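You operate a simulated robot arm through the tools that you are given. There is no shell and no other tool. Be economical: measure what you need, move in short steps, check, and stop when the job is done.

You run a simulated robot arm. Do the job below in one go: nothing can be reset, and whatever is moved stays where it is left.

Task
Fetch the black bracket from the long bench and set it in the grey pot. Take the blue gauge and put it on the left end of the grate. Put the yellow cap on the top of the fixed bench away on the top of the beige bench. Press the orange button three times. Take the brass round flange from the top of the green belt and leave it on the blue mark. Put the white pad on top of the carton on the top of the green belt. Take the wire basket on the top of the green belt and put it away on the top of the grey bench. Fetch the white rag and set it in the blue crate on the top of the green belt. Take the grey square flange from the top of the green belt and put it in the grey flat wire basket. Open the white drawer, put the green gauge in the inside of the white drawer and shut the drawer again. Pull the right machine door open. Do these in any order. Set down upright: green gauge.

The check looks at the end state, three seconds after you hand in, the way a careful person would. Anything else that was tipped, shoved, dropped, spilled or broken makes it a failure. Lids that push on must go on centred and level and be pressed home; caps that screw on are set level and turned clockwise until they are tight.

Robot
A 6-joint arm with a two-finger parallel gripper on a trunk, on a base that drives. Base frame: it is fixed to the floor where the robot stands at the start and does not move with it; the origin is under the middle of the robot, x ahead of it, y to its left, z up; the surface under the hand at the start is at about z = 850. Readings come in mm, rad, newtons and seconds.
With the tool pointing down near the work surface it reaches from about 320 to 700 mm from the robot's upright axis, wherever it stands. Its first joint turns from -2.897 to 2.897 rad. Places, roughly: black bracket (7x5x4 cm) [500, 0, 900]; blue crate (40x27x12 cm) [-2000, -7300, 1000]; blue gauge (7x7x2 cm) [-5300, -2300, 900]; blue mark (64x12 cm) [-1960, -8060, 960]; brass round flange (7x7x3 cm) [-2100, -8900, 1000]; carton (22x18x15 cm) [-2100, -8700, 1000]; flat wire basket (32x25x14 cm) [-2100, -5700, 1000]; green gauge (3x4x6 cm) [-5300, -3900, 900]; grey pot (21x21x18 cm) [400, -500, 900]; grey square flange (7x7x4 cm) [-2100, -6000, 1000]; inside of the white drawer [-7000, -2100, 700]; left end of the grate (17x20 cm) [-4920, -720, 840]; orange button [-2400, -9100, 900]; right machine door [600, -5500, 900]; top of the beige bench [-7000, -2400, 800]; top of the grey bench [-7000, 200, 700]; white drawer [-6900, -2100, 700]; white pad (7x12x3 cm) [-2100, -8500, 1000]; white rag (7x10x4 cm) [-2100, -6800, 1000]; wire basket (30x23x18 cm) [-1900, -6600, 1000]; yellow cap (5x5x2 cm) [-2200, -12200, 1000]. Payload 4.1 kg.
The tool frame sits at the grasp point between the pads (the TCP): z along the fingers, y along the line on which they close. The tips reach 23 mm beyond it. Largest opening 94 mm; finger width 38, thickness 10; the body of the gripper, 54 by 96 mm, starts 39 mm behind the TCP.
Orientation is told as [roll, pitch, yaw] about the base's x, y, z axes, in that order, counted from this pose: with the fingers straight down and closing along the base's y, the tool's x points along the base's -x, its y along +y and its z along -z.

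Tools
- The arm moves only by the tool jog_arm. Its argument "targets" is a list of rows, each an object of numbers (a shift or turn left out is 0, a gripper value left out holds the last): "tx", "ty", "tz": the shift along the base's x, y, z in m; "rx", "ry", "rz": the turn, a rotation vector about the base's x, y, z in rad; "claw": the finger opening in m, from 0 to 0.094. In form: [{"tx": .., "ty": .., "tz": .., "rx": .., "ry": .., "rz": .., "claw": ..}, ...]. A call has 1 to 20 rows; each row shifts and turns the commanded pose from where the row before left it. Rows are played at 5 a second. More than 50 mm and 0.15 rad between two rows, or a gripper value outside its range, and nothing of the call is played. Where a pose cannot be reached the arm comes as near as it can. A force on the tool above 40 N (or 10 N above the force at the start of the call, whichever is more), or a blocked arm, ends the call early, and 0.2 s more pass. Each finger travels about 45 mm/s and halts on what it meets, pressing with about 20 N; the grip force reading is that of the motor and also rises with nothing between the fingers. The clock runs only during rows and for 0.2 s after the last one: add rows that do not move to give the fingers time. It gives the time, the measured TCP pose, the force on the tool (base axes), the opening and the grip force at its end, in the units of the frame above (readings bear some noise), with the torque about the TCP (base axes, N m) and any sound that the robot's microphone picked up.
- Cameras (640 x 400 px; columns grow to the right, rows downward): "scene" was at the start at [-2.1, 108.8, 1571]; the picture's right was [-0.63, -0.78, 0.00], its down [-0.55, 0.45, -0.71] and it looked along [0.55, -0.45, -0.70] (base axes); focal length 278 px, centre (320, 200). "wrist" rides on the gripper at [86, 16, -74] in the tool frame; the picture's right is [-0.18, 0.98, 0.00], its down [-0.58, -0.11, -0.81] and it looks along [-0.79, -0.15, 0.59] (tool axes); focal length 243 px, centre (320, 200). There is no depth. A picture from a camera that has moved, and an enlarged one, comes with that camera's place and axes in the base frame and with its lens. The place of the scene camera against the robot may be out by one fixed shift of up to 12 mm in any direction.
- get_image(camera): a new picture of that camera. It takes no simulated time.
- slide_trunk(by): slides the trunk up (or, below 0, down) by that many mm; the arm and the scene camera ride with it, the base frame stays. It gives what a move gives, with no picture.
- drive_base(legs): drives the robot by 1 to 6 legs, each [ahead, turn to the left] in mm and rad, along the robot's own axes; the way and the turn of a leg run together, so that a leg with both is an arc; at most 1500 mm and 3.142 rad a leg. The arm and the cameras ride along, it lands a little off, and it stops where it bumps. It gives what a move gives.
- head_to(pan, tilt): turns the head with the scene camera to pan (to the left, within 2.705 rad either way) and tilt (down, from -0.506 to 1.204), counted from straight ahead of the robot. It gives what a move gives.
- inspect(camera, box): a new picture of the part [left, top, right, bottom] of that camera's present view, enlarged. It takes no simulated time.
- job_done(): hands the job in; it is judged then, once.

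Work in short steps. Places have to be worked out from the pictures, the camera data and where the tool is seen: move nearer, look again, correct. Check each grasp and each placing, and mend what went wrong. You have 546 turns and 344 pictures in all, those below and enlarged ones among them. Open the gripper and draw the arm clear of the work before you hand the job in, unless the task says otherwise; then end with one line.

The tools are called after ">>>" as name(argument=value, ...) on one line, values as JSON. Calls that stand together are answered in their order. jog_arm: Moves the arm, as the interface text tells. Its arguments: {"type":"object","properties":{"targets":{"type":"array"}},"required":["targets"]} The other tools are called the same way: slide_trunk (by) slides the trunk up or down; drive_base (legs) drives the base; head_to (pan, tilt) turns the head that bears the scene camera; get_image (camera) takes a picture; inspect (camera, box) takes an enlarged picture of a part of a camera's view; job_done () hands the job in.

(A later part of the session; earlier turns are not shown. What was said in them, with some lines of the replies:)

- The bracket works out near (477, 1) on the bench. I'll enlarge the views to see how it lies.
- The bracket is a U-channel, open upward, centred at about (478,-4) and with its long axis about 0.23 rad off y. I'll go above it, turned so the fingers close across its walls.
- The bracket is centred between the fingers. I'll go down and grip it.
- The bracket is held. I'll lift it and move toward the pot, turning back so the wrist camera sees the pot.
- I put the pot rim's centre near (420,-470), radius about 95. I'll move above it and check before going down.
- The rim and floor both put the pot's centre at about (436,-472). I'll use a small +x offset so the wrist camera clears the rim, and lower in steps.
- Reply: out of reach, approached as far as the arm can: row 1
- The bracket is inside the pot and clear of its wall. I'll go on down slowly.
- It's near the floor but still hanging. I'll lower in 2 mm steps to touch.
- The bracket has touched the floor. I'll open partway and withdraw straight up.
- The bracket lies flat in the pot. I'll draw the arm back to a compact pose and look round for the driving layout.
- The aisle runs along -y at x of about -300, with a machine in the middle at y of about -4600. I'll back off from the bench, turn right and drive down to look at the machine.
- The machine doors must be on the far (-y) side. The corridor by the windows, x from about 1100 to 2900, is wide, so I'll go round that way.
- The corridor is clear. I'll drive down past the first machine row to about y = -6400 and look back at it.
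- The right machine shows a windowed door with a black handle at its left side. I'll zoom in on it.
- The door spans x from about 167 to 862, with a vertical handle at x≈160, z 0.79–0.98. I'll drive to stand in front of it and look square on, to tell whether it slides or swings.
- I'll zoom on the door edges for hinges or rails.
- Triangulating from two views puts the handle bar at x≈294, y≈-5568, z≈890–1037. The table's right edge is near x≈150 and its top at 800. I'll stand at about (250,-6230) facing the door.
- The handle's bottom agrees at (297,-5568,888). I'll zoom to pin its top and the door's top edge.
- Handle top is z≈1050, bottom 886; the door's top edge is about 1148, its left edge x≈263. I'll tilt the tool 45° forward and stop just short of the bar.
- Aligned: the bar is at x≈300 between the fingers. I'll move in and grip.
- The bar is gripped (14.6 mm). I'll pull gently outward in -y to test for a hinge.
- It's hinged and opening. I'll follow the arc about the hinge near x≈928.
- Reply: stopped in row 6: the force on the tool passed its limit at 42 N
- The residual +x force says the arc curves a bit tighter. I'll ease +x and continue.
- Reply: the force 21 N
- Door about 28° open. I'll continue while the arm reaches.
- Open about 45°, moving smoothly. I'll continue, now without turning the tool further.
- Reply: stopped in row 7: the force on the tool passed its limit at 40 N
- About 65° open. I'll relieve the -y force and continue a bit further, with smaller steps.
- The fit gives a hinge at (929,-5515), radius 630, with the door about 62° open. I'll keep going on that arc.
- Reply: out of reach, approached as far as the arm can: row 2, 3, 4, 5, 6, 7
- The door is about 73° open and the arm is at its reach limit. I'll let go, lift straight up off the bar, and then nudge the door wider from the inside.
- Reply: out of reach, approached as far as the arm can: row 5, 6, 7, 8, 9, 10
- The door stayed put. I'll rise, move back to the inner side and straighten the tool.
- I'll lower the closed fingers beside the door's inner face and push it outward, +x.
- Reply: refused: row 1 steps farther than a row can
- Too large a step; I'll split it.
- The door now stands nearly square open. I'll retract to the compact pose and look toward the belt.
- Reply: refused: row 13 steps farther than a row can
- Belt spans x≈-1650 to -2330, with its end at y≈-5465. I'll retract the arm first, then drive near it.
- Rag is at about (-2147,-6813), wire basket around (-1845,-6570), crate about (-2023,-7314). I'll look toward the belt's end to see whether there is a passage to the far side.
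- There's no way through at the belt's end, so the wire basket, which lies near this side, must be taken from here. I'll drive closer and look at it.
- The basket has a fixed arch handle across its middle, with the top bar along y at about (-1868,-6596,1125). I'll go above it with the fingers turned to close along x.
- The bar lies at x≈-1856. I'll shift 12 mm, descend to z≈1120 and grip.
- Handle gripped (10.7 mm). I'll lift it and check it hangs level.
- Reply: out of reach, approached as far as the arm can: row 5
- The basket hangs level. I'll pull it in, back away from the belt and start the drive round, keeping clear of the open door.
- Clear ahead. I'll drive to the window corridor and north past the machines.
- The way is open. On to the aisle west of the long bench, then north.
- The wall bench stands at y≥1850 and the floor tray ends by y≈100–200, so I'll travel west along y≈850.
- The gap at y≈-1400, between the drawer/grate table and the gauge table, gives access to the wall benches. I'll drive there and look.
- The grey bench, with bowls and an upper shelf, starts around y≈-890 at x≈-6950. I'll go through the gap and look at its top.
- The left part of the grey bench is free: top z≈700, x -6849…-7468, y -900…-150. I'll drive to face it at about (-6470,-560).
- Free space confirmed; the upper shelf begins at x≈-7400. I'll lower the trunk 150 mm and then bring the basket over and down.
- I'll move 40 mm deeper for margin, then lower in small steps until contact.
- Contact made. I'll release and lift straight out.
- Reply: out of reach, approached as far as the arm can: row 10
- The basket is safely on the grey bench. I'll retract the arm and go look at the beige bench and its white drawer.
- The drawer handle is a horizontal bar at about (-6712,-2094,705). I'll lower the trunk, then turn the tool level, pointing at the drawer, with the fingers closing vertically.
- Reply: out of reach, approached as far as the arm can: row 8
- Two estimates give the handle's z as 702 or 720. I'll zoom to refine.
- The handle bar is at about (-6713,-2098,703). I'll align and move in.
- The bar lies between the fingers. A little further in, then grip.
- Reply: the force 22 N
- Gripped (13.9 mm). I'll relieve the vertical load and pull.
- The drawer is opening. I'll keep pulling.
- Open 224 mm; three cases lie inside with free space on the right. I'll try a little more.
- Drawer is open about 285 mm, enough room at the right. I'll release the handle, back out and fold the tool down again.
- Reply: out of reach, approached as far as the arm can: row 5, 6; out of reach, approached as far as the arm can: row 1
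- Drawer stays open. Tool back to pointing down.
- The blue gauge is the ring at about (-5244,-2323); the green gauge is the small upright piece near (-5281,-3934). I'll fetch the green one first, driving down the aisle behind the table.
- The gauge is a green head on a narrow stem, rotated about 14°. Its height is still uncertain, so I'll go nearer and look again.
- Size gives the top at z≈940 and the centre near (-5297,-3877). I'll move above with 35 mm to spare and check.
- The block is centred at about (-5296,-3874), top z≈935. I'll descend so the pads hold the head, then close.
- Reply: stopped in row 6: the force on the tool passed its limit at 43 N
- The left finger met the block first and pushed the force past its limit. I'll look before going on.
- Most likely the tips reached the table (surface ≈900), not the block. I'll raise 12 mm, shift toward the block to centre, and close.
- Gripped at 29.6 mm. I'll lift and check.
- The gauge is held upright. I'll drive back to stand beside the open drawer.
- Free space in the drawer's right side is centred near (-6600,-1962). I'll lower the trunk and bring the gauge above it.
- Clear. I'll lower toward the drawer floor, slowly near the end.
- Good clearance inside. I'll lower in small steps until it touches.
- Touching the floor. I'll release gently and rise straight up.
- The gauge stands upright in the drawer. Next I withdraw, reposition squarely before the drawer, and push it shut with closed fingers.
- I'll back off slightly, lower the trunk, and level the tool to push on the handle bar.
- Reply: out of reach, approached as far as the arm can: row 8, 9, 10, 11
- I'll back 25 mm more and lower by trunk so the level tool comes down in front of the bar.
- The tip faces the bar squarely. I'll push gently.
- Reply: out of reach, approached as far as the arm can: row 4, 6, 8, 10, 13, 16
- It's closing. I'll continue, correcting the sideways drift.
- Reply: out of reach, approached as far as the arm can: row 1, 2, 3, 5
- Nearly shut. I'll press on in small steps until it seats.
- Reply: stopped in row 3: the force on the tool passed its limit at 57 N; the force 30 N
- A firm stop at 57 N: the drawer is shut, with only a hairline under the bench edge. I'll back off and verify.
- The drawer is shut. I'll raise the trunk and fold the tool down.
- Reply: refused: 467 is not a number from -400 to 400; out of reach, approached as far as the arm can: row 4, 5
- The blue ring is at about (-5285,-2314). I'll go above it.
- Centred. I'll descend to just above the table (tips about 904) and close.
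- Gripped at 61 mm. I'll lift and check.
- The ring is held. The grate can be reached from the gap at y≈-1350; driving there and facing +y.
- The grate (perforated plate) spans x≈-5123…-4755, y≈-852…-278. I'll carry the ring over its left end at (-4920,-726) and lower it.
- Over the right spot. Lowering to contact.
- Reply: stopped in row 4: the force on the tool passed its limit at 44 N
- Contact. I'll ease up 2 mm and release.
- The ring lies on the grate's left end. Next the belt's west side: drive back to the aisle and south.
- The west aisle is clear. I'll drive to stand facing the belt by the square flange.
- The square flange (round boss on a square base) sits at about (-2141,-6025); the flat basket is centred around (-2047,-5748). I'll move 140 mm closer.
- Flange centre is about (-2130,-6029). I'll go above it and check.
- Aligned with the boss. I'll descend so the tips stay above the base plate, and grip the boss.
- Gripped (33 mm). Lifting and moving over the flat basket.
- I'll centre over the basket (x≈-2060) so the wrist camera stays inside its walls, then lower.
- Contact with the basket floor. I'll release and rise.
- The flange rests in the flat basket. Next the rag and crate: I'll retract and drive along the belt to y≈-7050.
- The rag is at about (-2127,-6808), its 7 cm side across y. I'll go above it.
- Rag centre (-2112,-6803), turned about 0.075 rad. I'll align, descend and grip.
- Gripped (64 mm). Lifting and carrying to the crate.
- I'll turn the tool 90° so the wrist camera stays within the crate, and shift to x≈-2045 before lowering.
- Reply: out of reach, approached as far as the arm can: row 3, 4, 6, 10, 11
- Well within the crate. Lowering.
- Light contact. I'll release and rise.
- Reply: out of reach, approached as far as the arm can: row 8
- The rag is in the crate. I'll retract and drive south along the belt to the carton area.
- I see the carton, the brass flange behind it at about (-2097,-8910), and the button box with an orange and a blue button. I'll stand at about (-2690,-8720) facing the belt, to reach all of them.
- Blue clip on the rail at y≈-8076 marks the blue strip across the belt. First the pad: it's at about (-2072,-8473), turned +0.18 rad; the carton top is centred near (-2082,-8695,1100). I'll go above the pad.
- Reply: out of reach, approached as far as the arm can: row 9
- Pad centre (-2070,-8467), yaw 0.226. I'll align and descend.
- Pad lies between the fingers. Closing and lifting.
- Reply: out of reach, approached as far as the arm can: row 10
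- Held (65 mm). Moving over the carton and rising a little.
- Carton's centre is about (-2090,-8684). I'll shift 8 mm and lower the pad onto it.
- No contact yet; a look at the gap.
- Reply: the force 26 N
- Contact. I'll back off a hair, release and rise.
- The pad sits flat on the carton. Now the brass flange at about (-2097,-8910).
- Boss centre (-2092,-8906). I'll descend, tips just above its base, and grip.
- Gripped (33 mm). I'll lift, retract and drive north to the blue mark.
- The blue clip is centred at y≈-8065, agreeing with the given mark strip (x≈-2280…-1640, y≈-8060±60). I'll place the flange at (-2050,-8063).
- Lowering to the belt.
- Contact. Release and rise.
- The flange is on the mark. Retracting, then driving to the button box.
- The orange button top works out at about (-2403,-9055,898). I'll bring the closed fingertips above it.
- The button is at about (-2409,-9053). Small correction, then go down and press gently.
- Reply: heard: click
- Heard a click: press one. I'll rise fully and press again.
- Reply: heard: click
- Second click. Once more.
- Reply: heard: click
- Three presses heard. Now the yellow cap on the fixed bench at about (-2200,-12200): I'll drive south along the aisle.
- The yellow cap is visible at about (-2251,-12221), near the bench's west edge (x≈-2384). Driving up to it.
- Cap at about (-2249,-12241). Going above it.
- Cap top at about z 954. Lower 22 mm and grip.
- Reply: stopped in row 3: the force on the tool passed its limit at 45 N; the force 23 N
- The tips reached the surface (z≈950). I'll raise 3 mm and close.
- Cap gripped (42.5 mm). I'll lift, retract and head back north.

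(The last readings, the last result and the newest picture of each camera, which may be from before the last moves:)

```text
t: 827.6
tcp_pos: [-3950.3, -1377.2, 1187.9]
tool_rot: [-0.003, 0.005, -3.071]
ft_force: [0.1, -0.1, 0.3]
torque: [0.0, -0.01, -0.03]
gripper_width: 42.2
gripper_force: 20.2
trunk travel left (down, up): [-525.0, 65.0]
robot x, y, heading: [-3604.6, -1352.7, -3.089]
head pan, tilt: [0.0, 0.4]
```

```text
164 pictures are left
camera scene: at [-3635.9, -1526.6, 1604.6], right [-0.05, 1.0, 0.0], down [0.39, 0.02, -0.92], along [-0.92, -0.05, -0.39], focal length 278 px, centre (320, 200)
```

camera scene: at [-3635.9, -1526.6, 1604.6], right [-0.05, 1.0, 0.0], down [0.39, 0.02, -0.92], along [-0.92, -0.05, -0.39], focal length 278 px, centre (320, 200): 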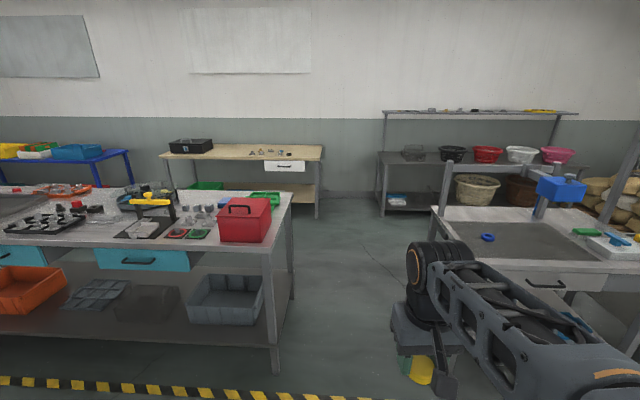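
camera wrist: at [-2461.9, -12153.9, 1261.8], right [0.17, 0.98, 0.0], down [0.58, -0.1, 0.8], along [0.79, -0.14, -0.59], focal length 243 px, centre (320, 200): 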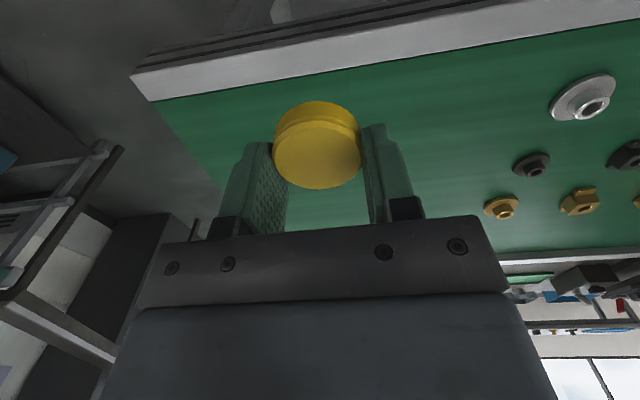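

Way clear; ring and basket look in place. I'll drive through the gap to the empty stretch of the beige bench (about (-6930,-2780)).

>>> drive_base(legs=[[0, -0.05], [1500, 0], [840, 0], [0, 1.571], [1390, 0], [0, -1.571]])

>>> head_to(pan=0.0, tilt=0.6)

>>> get_image(camera="scene")

```text
t: 853.6
tcp_pos: [-6329.1, -2701.5, 1188.6]
tool_rot: [-0.001, 0.003, -3.135]
ft_force: [0.7, -0.5, 0.7]
torque: [-0.02, -0.01, 0.02]
gripper_width: 42.4
gripper_force: 20.2
trunk travel left (down, up): [-525.0, 65.0]
robot x, y, heading: [-5985.6, -2702.1, 3.123]
head pan, tilt: [0.0, 0.4]
```

```text
t: 854.4
tcp_pos: [-6329.0, -2702.0, 1187.2]
tool_rot: [-0.003, 0.004, -3.136]
ft_force: [-0.4, -0.1, 0.0]
torque: [-0.01, 0.0, 0.04]
gripper_width: 42.2
gripper_force: 20.0
trunk travel left (down, up): [-525.0, 65.0]
robot x, y, heading: [-5986.2, -2699.6, 3.126]
head pan, tilt: [0.0, 0.6]
```

```text
163 pictures are left
camera scene: at [-6021.1, -2873.1, 1586.5], right [0.02, 1.0, 0.0], down [0.56, -0.01, -0.83], along [-0.83, 0.01, -0.56], focal length 278 px, centre (320, 200)
```

scene: 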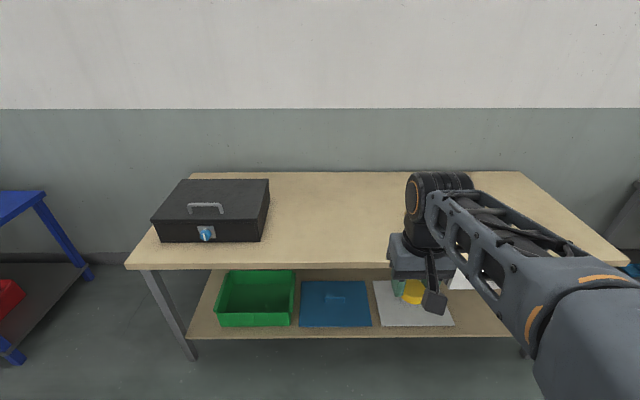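

Open space right of the black case. I'll move forward 350 mm and place the cap at about (-6900,-2750).

>>> drive_base(legs=[[350, 0]])

>>> slide_trunk(by=-60)

>>> jog_arm(targets=[{"tx": -0.043, "ty": -0.009}, {"tx": -0.043, "ty": -0.009}, {"tx": -0.043, "ty": -0.009}, {"tx": -0.043, "ty": -0.009}, {"tx": -0.043, "ty": -0.009}, {"tz": -0.045}, {"tz": -0.045}, {"tz": -0.045}, {"tz": -0.045}, {}])

>>> get_image(camera="wrist")

>>> get_image(camera="scene")

```text
t: 856.6
tcp_pos: [-6677.7, -2692.1, 1187.3]
tool_rot: [-0.001, 0.003, 3.137]
ft_force: [-0.1, -0.3, -0.8]
torque: [0.0, -0.02, -0.04]
gripper_width: 42.5
gripper_force: 19.8
trunk travel left (down, up): [-525.0, 65.0]
robot x, y, heading: [-6333.2, -2695.9, 3.121]
head pan, tilt: [0.0, 0.6]
```

```text
t: 857.6
tcp_pos: [-6677.4, -2691.5, 1127.6]
tool_rot: [-0.002, 0.001, 3.139]
ft_force: [-0.5, 0.2, -0.5]
torque: [-0.01, 0.01, -0.02]
gripper_width: 42.2
gripper_force: 20.1
trunk travel left (down, up): [-465.0, 125.0]
robot x, y, heading: [-6334.3, -2697.1, 3.117]
head pan, tilt: [0.0, 0.6]
```

```text
t: 859.8
tcp_pos: [-6893.7, -2738.0, 945.2]
tool_rot: [-0.004, 0.003, 3.138]
ft_force: [-0.4, 0.8, -0.1]
torque: [-0.04, -0.03, -0.05]
gripper_width: 42.2
gripper_force: 20.1
trunk travel left (down, up): [-465.0, 125.0]
robot x, y, heading: [-6336.7, -2695.8, 3.123]
head pan, tilt: [0.0, 0.6]
```

```text
162 pictures are left
camera wrist: at [-6807.2, -2753.3, 1019.9], right [-0.19, -0.98, 0.0], down [-0.58, 0.11, 0.81], along [-0.79, 0.15, -0.59], focal length 243 px, centre (320, 200)
```

wrist: 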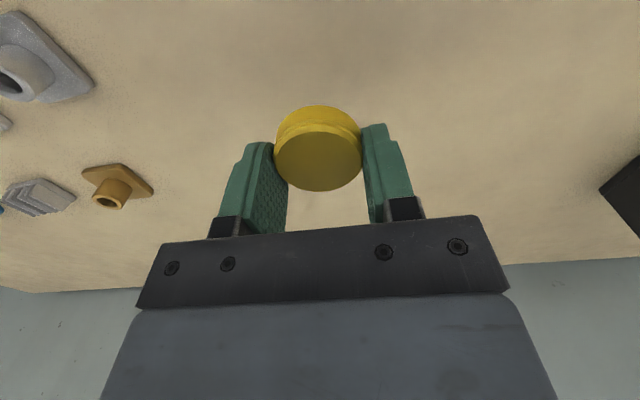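

```text
161 pictures are left
camera scene: at [-6371.3, -2866.2, 1526.4], right [0.02, 1.0, 0.0], down [0.56, -0.01, -0.82], along [-0.82, 0.02, -0.57], focal length 278 px, centre (320, 200)
```

scene: 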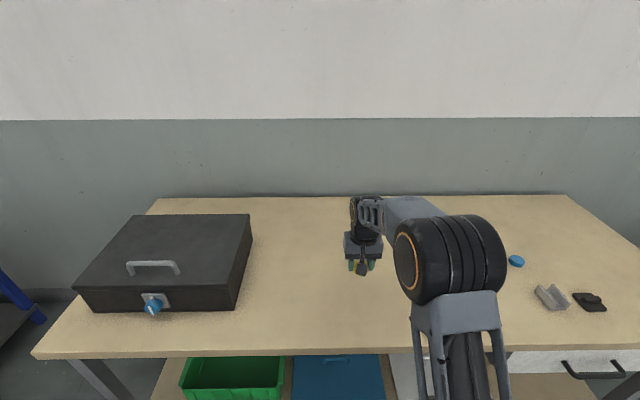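

I'll shift 40 mm further from the neighbouring parts, then lower to the bench.

>>> jog_arm(targets=[{"ty": -0.04}, {"tz": -0.045}, {"tz": -0.035}, {"tz": -0.02}, {"tz": -0.01}, {}])

```text
t: 861.2
tcp_pos: [-6894.3, -2777.9, 836.6]
tool_rot: [-0.001, 0.003, 3.139]
ft_force: [0.2, 0.9, -0.1]
torque: [-0.01, 0.04, 0.0]
gripper_width: 42.4
gripper_force: 20.3
trunk travel left (down, up): [-465.0, 125.0]
robot x, y, heading: [-6334.4, -2698.9, 3.117]
head pan, tilt: [0.0, 0.6]
```

>>> jog_arm(targets=[{"tz": -0.004}, {"tz": -0.003}, {"tz": -0.003}, {"tz": -0.002}, {}])

>>> inspect(camera="wrist", box=[200, 60, 440, 240])

```text
t: 862.4
tcp_pos: [-6892.9, -2777.5, 824.9]
tool_rot: [-0.002, 0.002, 3.138]
ft_force: [0.6, -1.1, 0.5]
torque: [0.01, -0.02, -0.02]
gripper_width: 42.4
gripper_force: 20.2
trunk travel left (down, up): [-465.0, 125.0]
robot x, y, heading: [-6333.5, -2699.5, 3.116]
head pan, tilt: [0.0, 0.6]
```

```text
2.22 times, centred on (320, 150) of wrist
camera zoom: at [-6806.8, -2793.4, 899.7], right [-0.19, -0.98, 0.0], down [-0.58, 0.11, 0.81], along [-0.79, 0.15, -0.59], focal length 539 px, centre (320, 311)
```

zoom: 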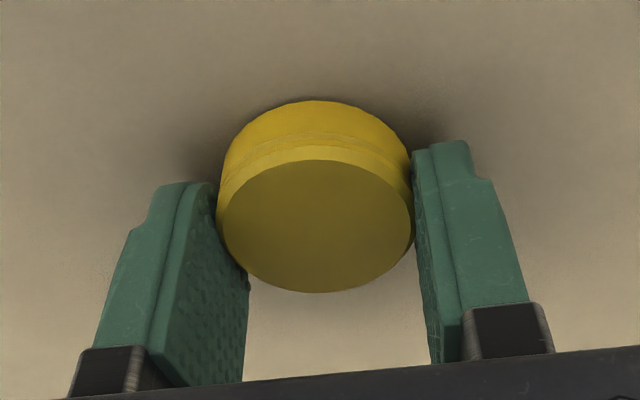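

Almost down; another few millimetres.

>>> jog_arm(targets=[{"tz": -0.002}, {"tz": -0.001}, {}])

```text
t: 863.2
tcp_pos: [-6892.5, -2778.2, 824.4]
tool_rot: [-0.002, -0.003, 3.138]
ft_force: [-1.5, -1.4, 14.1]
torque: [-0.06, -0.09, 0.0]
gripper_width: 42.7
gripper_force: 20.0
trunk travel left (down, up): [-465.0, 125.0]
robot x, y, heading: [-6331.0, -2694.5, 3.119]
head pan, tilt: [0.0, 0.6]
```

Contact. Release and withdraw.

>>> jog_arm(targets=[{"tz": 0.001, "claw": 0.055}, {"claw": 0.07}, {"claw": 0.07}, {"tz": 0.015}, {"tz": 0.04}, {"tz": 0.045}, {"tz": 0.045}, {"tz": 0.045}, {"tz": 0.045}, {"tx": 0.04}, {"tx": 0.04}, {"tx": 0.04}, {"tx": 0.04}, {}])

>>> get_image(camera="wrist")

>>> get_image(camera="scene")

```text
t: 866.2
tcp_pos: [-6731.9, -2775.9, 1060.0]
tool_rot: [-0.002, 0.001, 3.138]
ft_force: [0.0, -0.4, 0.3]
torque: [0.02, 0.01, -0.02]
gripper_width: 70.0
gripper_force: 0.1
trunk travel left (down, up): [-465.0, 125.0]
robot x, y, heading: [-6330.3, -2694.0, 3.119]
head pan, tilt: [0.0, 0.6]
```

```text
159 pictures are left
camera wrist: at [-6645.6, -2792.5, 1134.3], right [-0.19, -0.98, 0.0], down [-0.58, 0.11, 0.81], along [-0.79, 0.15, -0.59], focal length 243 px, centre (320, 200)
```

wrist: 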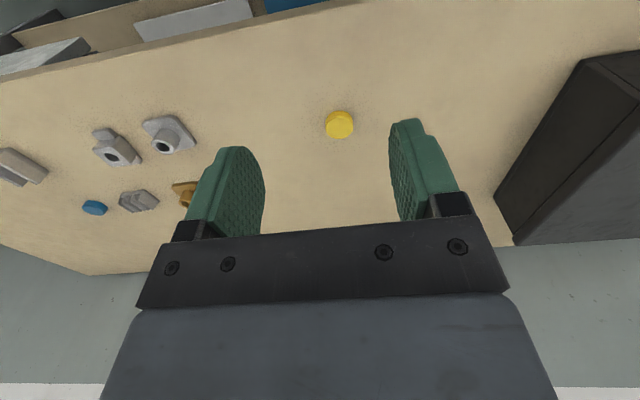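

```text
158 pictures are left
camera scene: at [-6370.7, -2866.1, 1526.4], right [0.02, 1.0, 0.0], down [0.56, -0.01, -0.83], along [-0.82, 0.02, -0.56], focal length 278 px, centre (320, 200)
```

scene: 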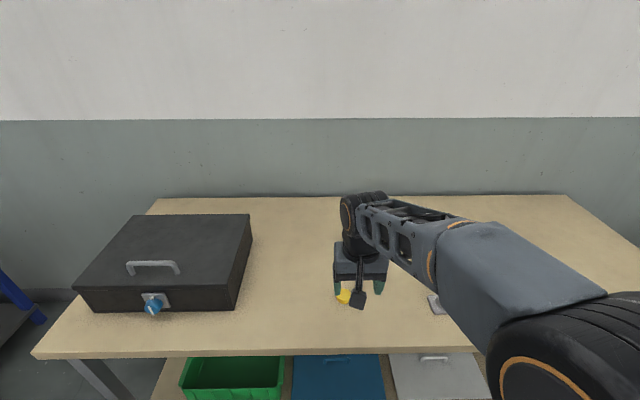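

Everything asked for is in place. Since the gauge in the drawer must stand upright and the drawer stopped firmly, I'll reopen it a little to check. First I drive back in front of the drawer.

>>> jog_arm(targets=[{"tx": 0.03, "ty": 0.035}, {"tx": 0.025, "ty": 0.04}, {}])

>>> drive_base(legs=[[-390, 0], [0, -1.55], [715, 0], [0, 1.571]])

>>> slide_trunk(by=-290)

```text
t: 867.0
tcp_pos: [-6676.0, -2702.1, 1057.9]
tool_rot: [-0.001, 0.005, 3.138]
ft_force: [0.4, 0.1, 0.4]
torque: [0.01, 0.01, 0.01]
gripper_width: 70.0
gripper_force: 0.0
trunk travel left (down, up): [-465.0, 125.0]
robot x, y, heading: [-6331.1, -2696.9, 3.121]
head pan, tilt: [0.0, 0.6]
```

```text
t: 880.5
tcp_pos: [-6292.7, -2012.7, 1058.3]
tool_rot: [-0.002, 0.0, -3.132]
ft_force: [0.3, 0.5, -0.8]
torque: [0.02, -0.02, 0.0]
gripper_width: 70.0
gripper_force: 0.1
trunk travel left (down, up): [-465.0, 125.0]
robot x, y, heading: [-5951.4, -2003.6, 3.129]
head pan, tilt: [0.0, 0.6]
```

```text
t: 883.4
tcp_pos: [-6293.5, -2014.1, 768.6]
tool_rot: [-0.001, 0.002, -3.132]
ft_force: [0.0, -0.7, -0.2]
torque: [0.01, 0.01, -0.04]
gripper_width: 69.9
gripper_force: 0.0
trunk travel left (down, up): [-175.0, 415.0]
robot x, y, heading: [-5952.4, -2003.6, 3.13]
head pan, tilt: [0.0, 0.6]
```

>>> jog_arm(targets=[{"tx": -0.024, "ty": -0.0075, "tz": 0.012, "ry": 0.1428}, {"tx": -0.024, "ty": -0.0075, "tz": 0.012, "ry": 0.1428}, {"tx": -0.024, "ty": -0.0075, "tz": 0.012, "ry": 0.1428}, {"tx": -0.024, "ty": -0.0075, "ry": 0.1428}, {"tx": -0.024, "ty": -0.0075, "ry": 0.1428}, {"tx": -0.024, "ty": -0.0075, "ry": 0.1428}, {"tx": -0.024, "ty": -0.0075, "ry": 0.1428}, {"tx": -0.024, "ty": -0.0075, "ry": 0.1428}, {"tx": -0.024, "ty": -0.0075, "ry": 0.1428}, {"tx": -0.024, "ty": -0.0075, "ry": 0.1428}, {"tx": -0.01, "ty": -0.0075, "ry": 0.1428}, {}])

>>> jog_arm(targets=[{"rx": 0.1428, "tz": -0.007}, {"rx": 0.1428, "tz": -0.007}, {"rx": 0.1428, "tz": -0.007}, {"rx": 0.1428, "tz": -0.007}, {"rx": 0.1428, "tz": -0.007}, {"rx": 0.1428, "tz": -0.007}, {"rx": 0.1428, "tz": -0.007}, {"rx": 0.1428, "tz": -0.007}, {"rx": 0.1428, "tz": -0.007}, {"rx": 0.1428, "tz": -0.007}, {"rx": 0.1428, "tz": -0.007}, {}])

>>> get_image(camera="wrist")

>>> get_image(camera="scene")

```text
t: 886.0
tcp_pos: [-6543.9, -2095.5, 805.3]
tool_rot: [-1.402, -1.562, -1.741]
ft_force: [-0.1, -0.1, 1.0]
torque: [-0.01, -0.02, -0.02]
gripper_width: 70.0
gripper_force: 0.0
trunk travel left (down, up): [-175.0, 415.0]
robot x, y, heading: [-5951.3, -2001.9, 3.131]
head pan, tilt: [0.0, 0.6]
```

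```text
t: 888.6
tcp_pos: [-6545.6, -2095.8, 726.9]
tool_rot: [-1.572, 0.009, -1.575]
ft_force: [0.2, -0.1, -0.7]
torque: [0.0, -0.03, -0.01]
gripper_width: 70.0
gripper_force: 0.0
trunk travel left (down, up): [-175.0, 415.0]
robot x, y, heading: [-5950.5, -2001.7, 3.129]
head pan, tilt: [0.0, 0.6]
```

```text
157 pictures are left
camera wrist: at [-6469.2, -2008.5, 710.8], right [0.0, -0.17, -0.98], down [0.8, -0.58, 0.1], along [-0.59, -0.79, 0.14], focal length 243 px, centre (320, 200)
```

wrist: 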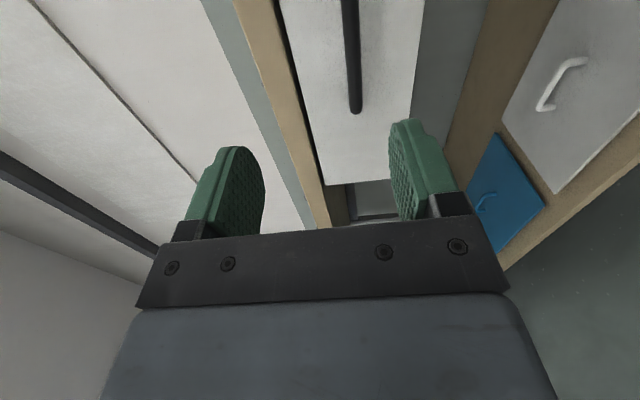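

```text
156 pictures are left
camera scene: at [-5986.6, -2173.4, 1236.4], right [0.01, 1.0, 0.0], down [0.56, -0.01, -0.83], along [-0.83, 0.01, -0.56], focal length 278 px, centre (320, 200)
```

scene: 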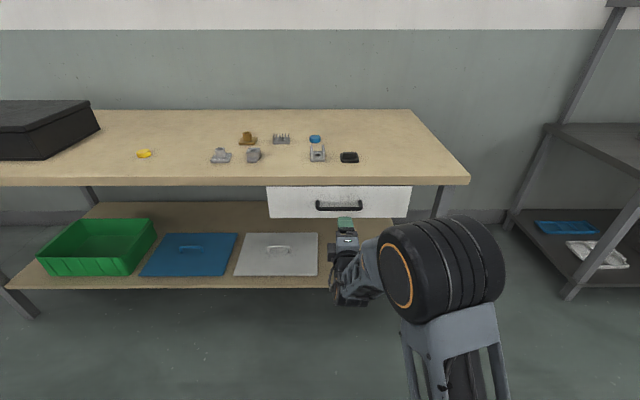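

Aligned as before. Moving in on the handle at z≈698.

>>> jog_arm(targets=[{"tz": -0.029, "ty": -0.002}, {"tx": -0.04}, {"tx": -0.04}, {"tx": -0.04}, {"tx": -0.025}, {"tx": -0.01}, {}, {"claw": 0.004}, {"claw": 0.004}, {"claw": 0.004}, {"claw": 0.004}, {"claw": 0.004}, {}])

>>> get_image(camera="wrist")

```text
t: 891.4
tcp_pos: [-6697.4, -2099.3, 700.4]
tool_rot: [-1.57, 0.004, -1.584]
ft_force: [0.3, -0.7, -1.7]
torque: [-1.44, -0.01, 0.07]
gripper_width: 13.6
gripper_force: 45.1
trunk travel left (down, up): [-175.0, 415.0]
robot x, y, heading: [-5953.2, -2004.8, 3.134]
head pan, tilt: [0.0, 0.6]
```

```text
155 pictures are left
camera wrist: at [-6621.7, -2012.6, 683.9], right [0.0, -0.18, -0.98], down [0.8, -0.59, 0.11], along [-0.6, -0.79, 0.14], focal length 243 px, centre (320, 200)
```

wrist: 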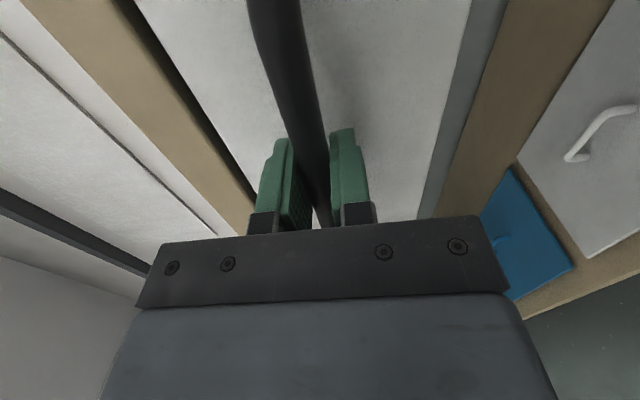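

Gripped. Pulling out slowly.

>>> jog_arm(targets=[{"tx": 0.003}, {"tx": 0.006}, {"tx": 0.009}, {"tx": 0.011}, {"tx": 0.012}, {"tx": 0.012}, {"tx": 0.012}, {"tx": 0.012}, {"tx": 0.012}, {"tx": 0.012}, {"tx": 0.012}, {"tx": 0.012}, {"tx": 0.012}, {"tx": 0.012}, {"tx": 0.011}, {"tx": 0.009}, {"tx": 0.006}, {"tx": 0.003}, {}])

>>> inspect(camera="scene", box=[240, 150, 440, 275])

```text
t: 895.4
tcp_pos: [-6520.5, -2100.1, 701.2]
tool_rot: [-1.575, 0.01, -1.57]
ft_force: [-1.2, -29.3, 18.6]
torque: [-1.66, 0.02, 0.09]
gripper_width: 13.8
gripper_force: 44.7
trunk travel left (down, up): [-175.0, 415.0]
robot x, y, heading: [-5951.8, -2003.0, 3.129]
head pan, tilt: [0.0, 0.6]
```

```text
3.20 times, centred on (340, 212) of scene
camera zoom: at [-5985.0, -2175.4, 1236.2], right [0.01, 1.0, 0.0], down [0.56, 0.0, -0.83], along [-0.83, 0.01, -0.56], focal length 890 px, centre (256, 160)
```

zoom: 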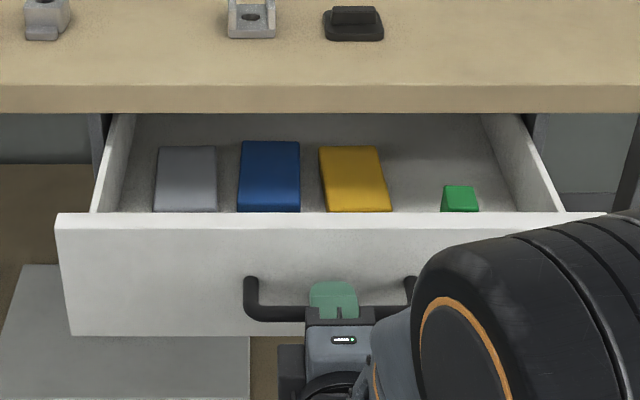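

The gauge is upright in its place. I'll relieve the side load and close slowly while holding the handle.

>>> jog_arm(targets=[{"ty": -0.002, "tz": 0.001}, {"tx": -0.003}, {"tx": -0.006}, {"tx": -0.009}, {"tx": -0.01}, {"tx": -0.01}, {"tx": -0.01}, {"tx": -0.01}, {"tx": -0.01}, {"tx": -0.01}, {"tx": -0.01}, {"tx": -0.01}, {"tx": -0.01}, {"tx": -0.01}, {"tx": -0.01}, {"tx": -0.01}, {"tx": -0.008}, {"tx": -0.006}, {"tx": -0.004}, {}])

>>> get_image(camera="scene")

```text
t: 899.6
tcp_pos: [-6677.2, -2099.1, 701.0]
tool_rot: [-1.573, 0.007, -1.584]
ft_force: [0.2, 22.1, 7.6]
torque: [-1.13, -0.04, -0.81]
gripper_width: 13.9
gripper_force: 45.1
trunk travel left (down, up): [-175.0, 415.0]
robot x, y, heading: [-5953.1, -2001.5, 3.127]
head pan, tilt: [0.0, 0.6]
```

```text
153 pictures are left
camera scene: at [-5986.4, -2171.4, 1236.7], right [0.01, 1.0, 0.0], down [0.56, -0.01, -0.83], along [-0.83, 0.01, -0.56], focal length 278 px, centre (320, 200)
```

scene: 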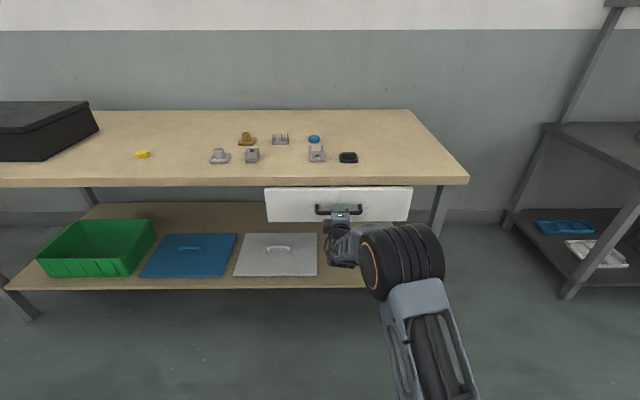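

Twenty millimetres left; finishing in small steps to the stop.

>>> jog_arm(targets=[{"tx": -0.004}, {"tx": -0.004}, {"tx": -0.004}, {"tx": -0.003}, {"tx": -0.002}, {"tx": -0.002}, {"tx": -0.002}, {"tx": -0.002}, {"tx": -0.002}, {}])

```text
t: 901.8
tcp_pos: [-6699.9, -2101.2, 700.2]
tool_rot: [-1.572, 0.008, -1.58]
ft_force: [28.6, 16.3, 8.0]
torque: [-1.53, 0.0, -0.11]
gripper_width: 13.9
gripper_force: 44.7
trunk travel left (down, up): [-175.0, 415.0]
robot x, y, heading: [-5952.2, -2002.7, 3.132]
head pan, tilt: [0.0, 0.6]
```

At the stop (28 N), same place as before. Releasing and withdrawing.

>>> jog_arm(targets=[{"claw": 0.06}, {"claw": 0.06}, {"claw": 0.06}, {"tx": 0.02}, {"tx": 0.04}, {"tx": 0.04}, {"tx": 0.04}, {}])

>>> inspect(camera="scene", box=[240, 150, 440, 275])

>>> jog_arm(targets=[{"tz": 0.03, "tx": 0.01, "rx": -0.1428}, {"tz": 0.03, "rx": -0.1428}, {"tz": 0.03, "rx": -0.1428}, {"tz": 0.02, "rx": -0.1428}, {"rx": -0.1428}, {"rx": -0.1428}, {"rx": -0.1428}, {"rx": -0.1428}, {"rx": -0.1428}, {"rx": -0.1428}, {"rx": -0.1428}, {}])

>>> jog_arm(targets=[{"tx": 0.018, "ty": 0.0085, "ry": -0.1428}, {"tx": 0.018, "ty": 0.0085, "ry": -0.1428}, {"tx": 0.018, "ty": 0.0085, "ry": -0.1428}, {"tx": 0.018, "ty": 0.0085, "ry": -0.1428}, {"tx": 0.018, "ty": 0.0085, "ry": -0.1428}, {"tx": 0.018, "ty": 0.0085, "ry": -0.1428}, {"tx": 0.018, "ty": 0.0085, "ry": -0.1428}, {"tx": 0.018, "ty": 0.0085, "ry": -0.1428}, {"tx": 0.018, "ty": 0.0085, "ry": -0.1428}, {"tx": 0.018, "ty": 0.0085, "ry": -0.1428}, {"tx": 0.018, "ty": 0.0085, "ry": -0.1428}, {"claw": 0.09}, {}])

```text
t: 903.6
tcp_pos: [-6559.3, -2099.0, 697.3]
tool_rot: [-1.573, 0.006, -1.575]
ft_force: [-0.5, 0.3, -1.0]
torque: [-0.03, 0.01, 0.05]
gripper_width: 60.1
gripper_force: 0.1
trunk travel left (down, up): [-175.0, 415.0]
robot x, y, heading: [-5950.7, -2002.6, 3.126]
head pan, tilt: [0.0, 0.6]
```

```text
3.20 times, centred on (340, 212) of scene
camera zoom: at [-5986.6, -2173.2, 1236.4], right [0.01, 1.0, 0.0], down [0.56, -0.01, -0.83], along [-0.83, 0.01, -0.56], focal length 890 px, centre (256, 160)
```

zoom: 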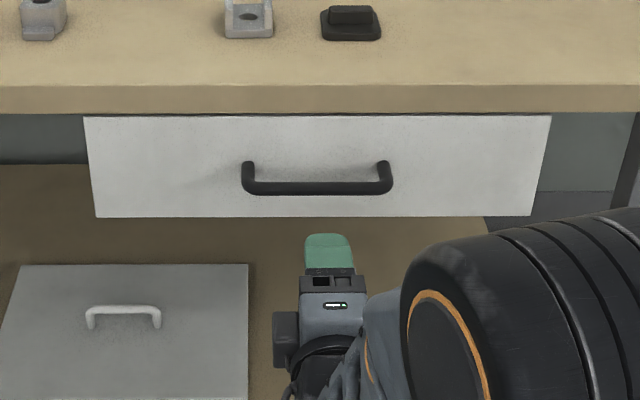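

```text
t: 906.2
tcp_pos: [-6551.8, -2098.5, 809.3]
tool_rot: [-1.114, -1.565, -2.027]
ft_force: [-0.2, 0.1, -0.1]
torque: [-0.01, -0.01, 0.03]
gripper_width: 60.2
gripper_force: 0.0
trunk travel left (down, up): [-175.0, 415.0]
robot x, y, heading: [-5947.7, -2000.8, 3.132]
head pan, tilt: [0.0, 0.6]
```

```text
t: 909.0
tcp_pos: [-6357.9, -2005.3, 809.5]
tool_rot: [-0.001, 0.003, -3.134]
ft_force: [0.7, 0.3, 0.4]
torque: [-0.02, -0.03, -0.01]
gripper_width: 89.9
gripper_force: 0.1
out of reach, approached as far as the arm can: row 5
trunk travel left (down, up): [-175.0, 415.0]
robot x, y, heading: [-5951.2, -1999.8, 3.132]
head pan, tilt: [0.0, 0.6]
```

The drawer is shut with the gauge upright inside. The gripper is open and the arm is clear, so I'm handing the job in.

>>> job_done()

```text
The job is handed in.
```

All eleven tasks are done and handed in. I reopened the drawer to confirm the green gauge was standing upright, then shut it slowly. I opened the right machine door nearly square and heard a click for each of the three orange button presses.
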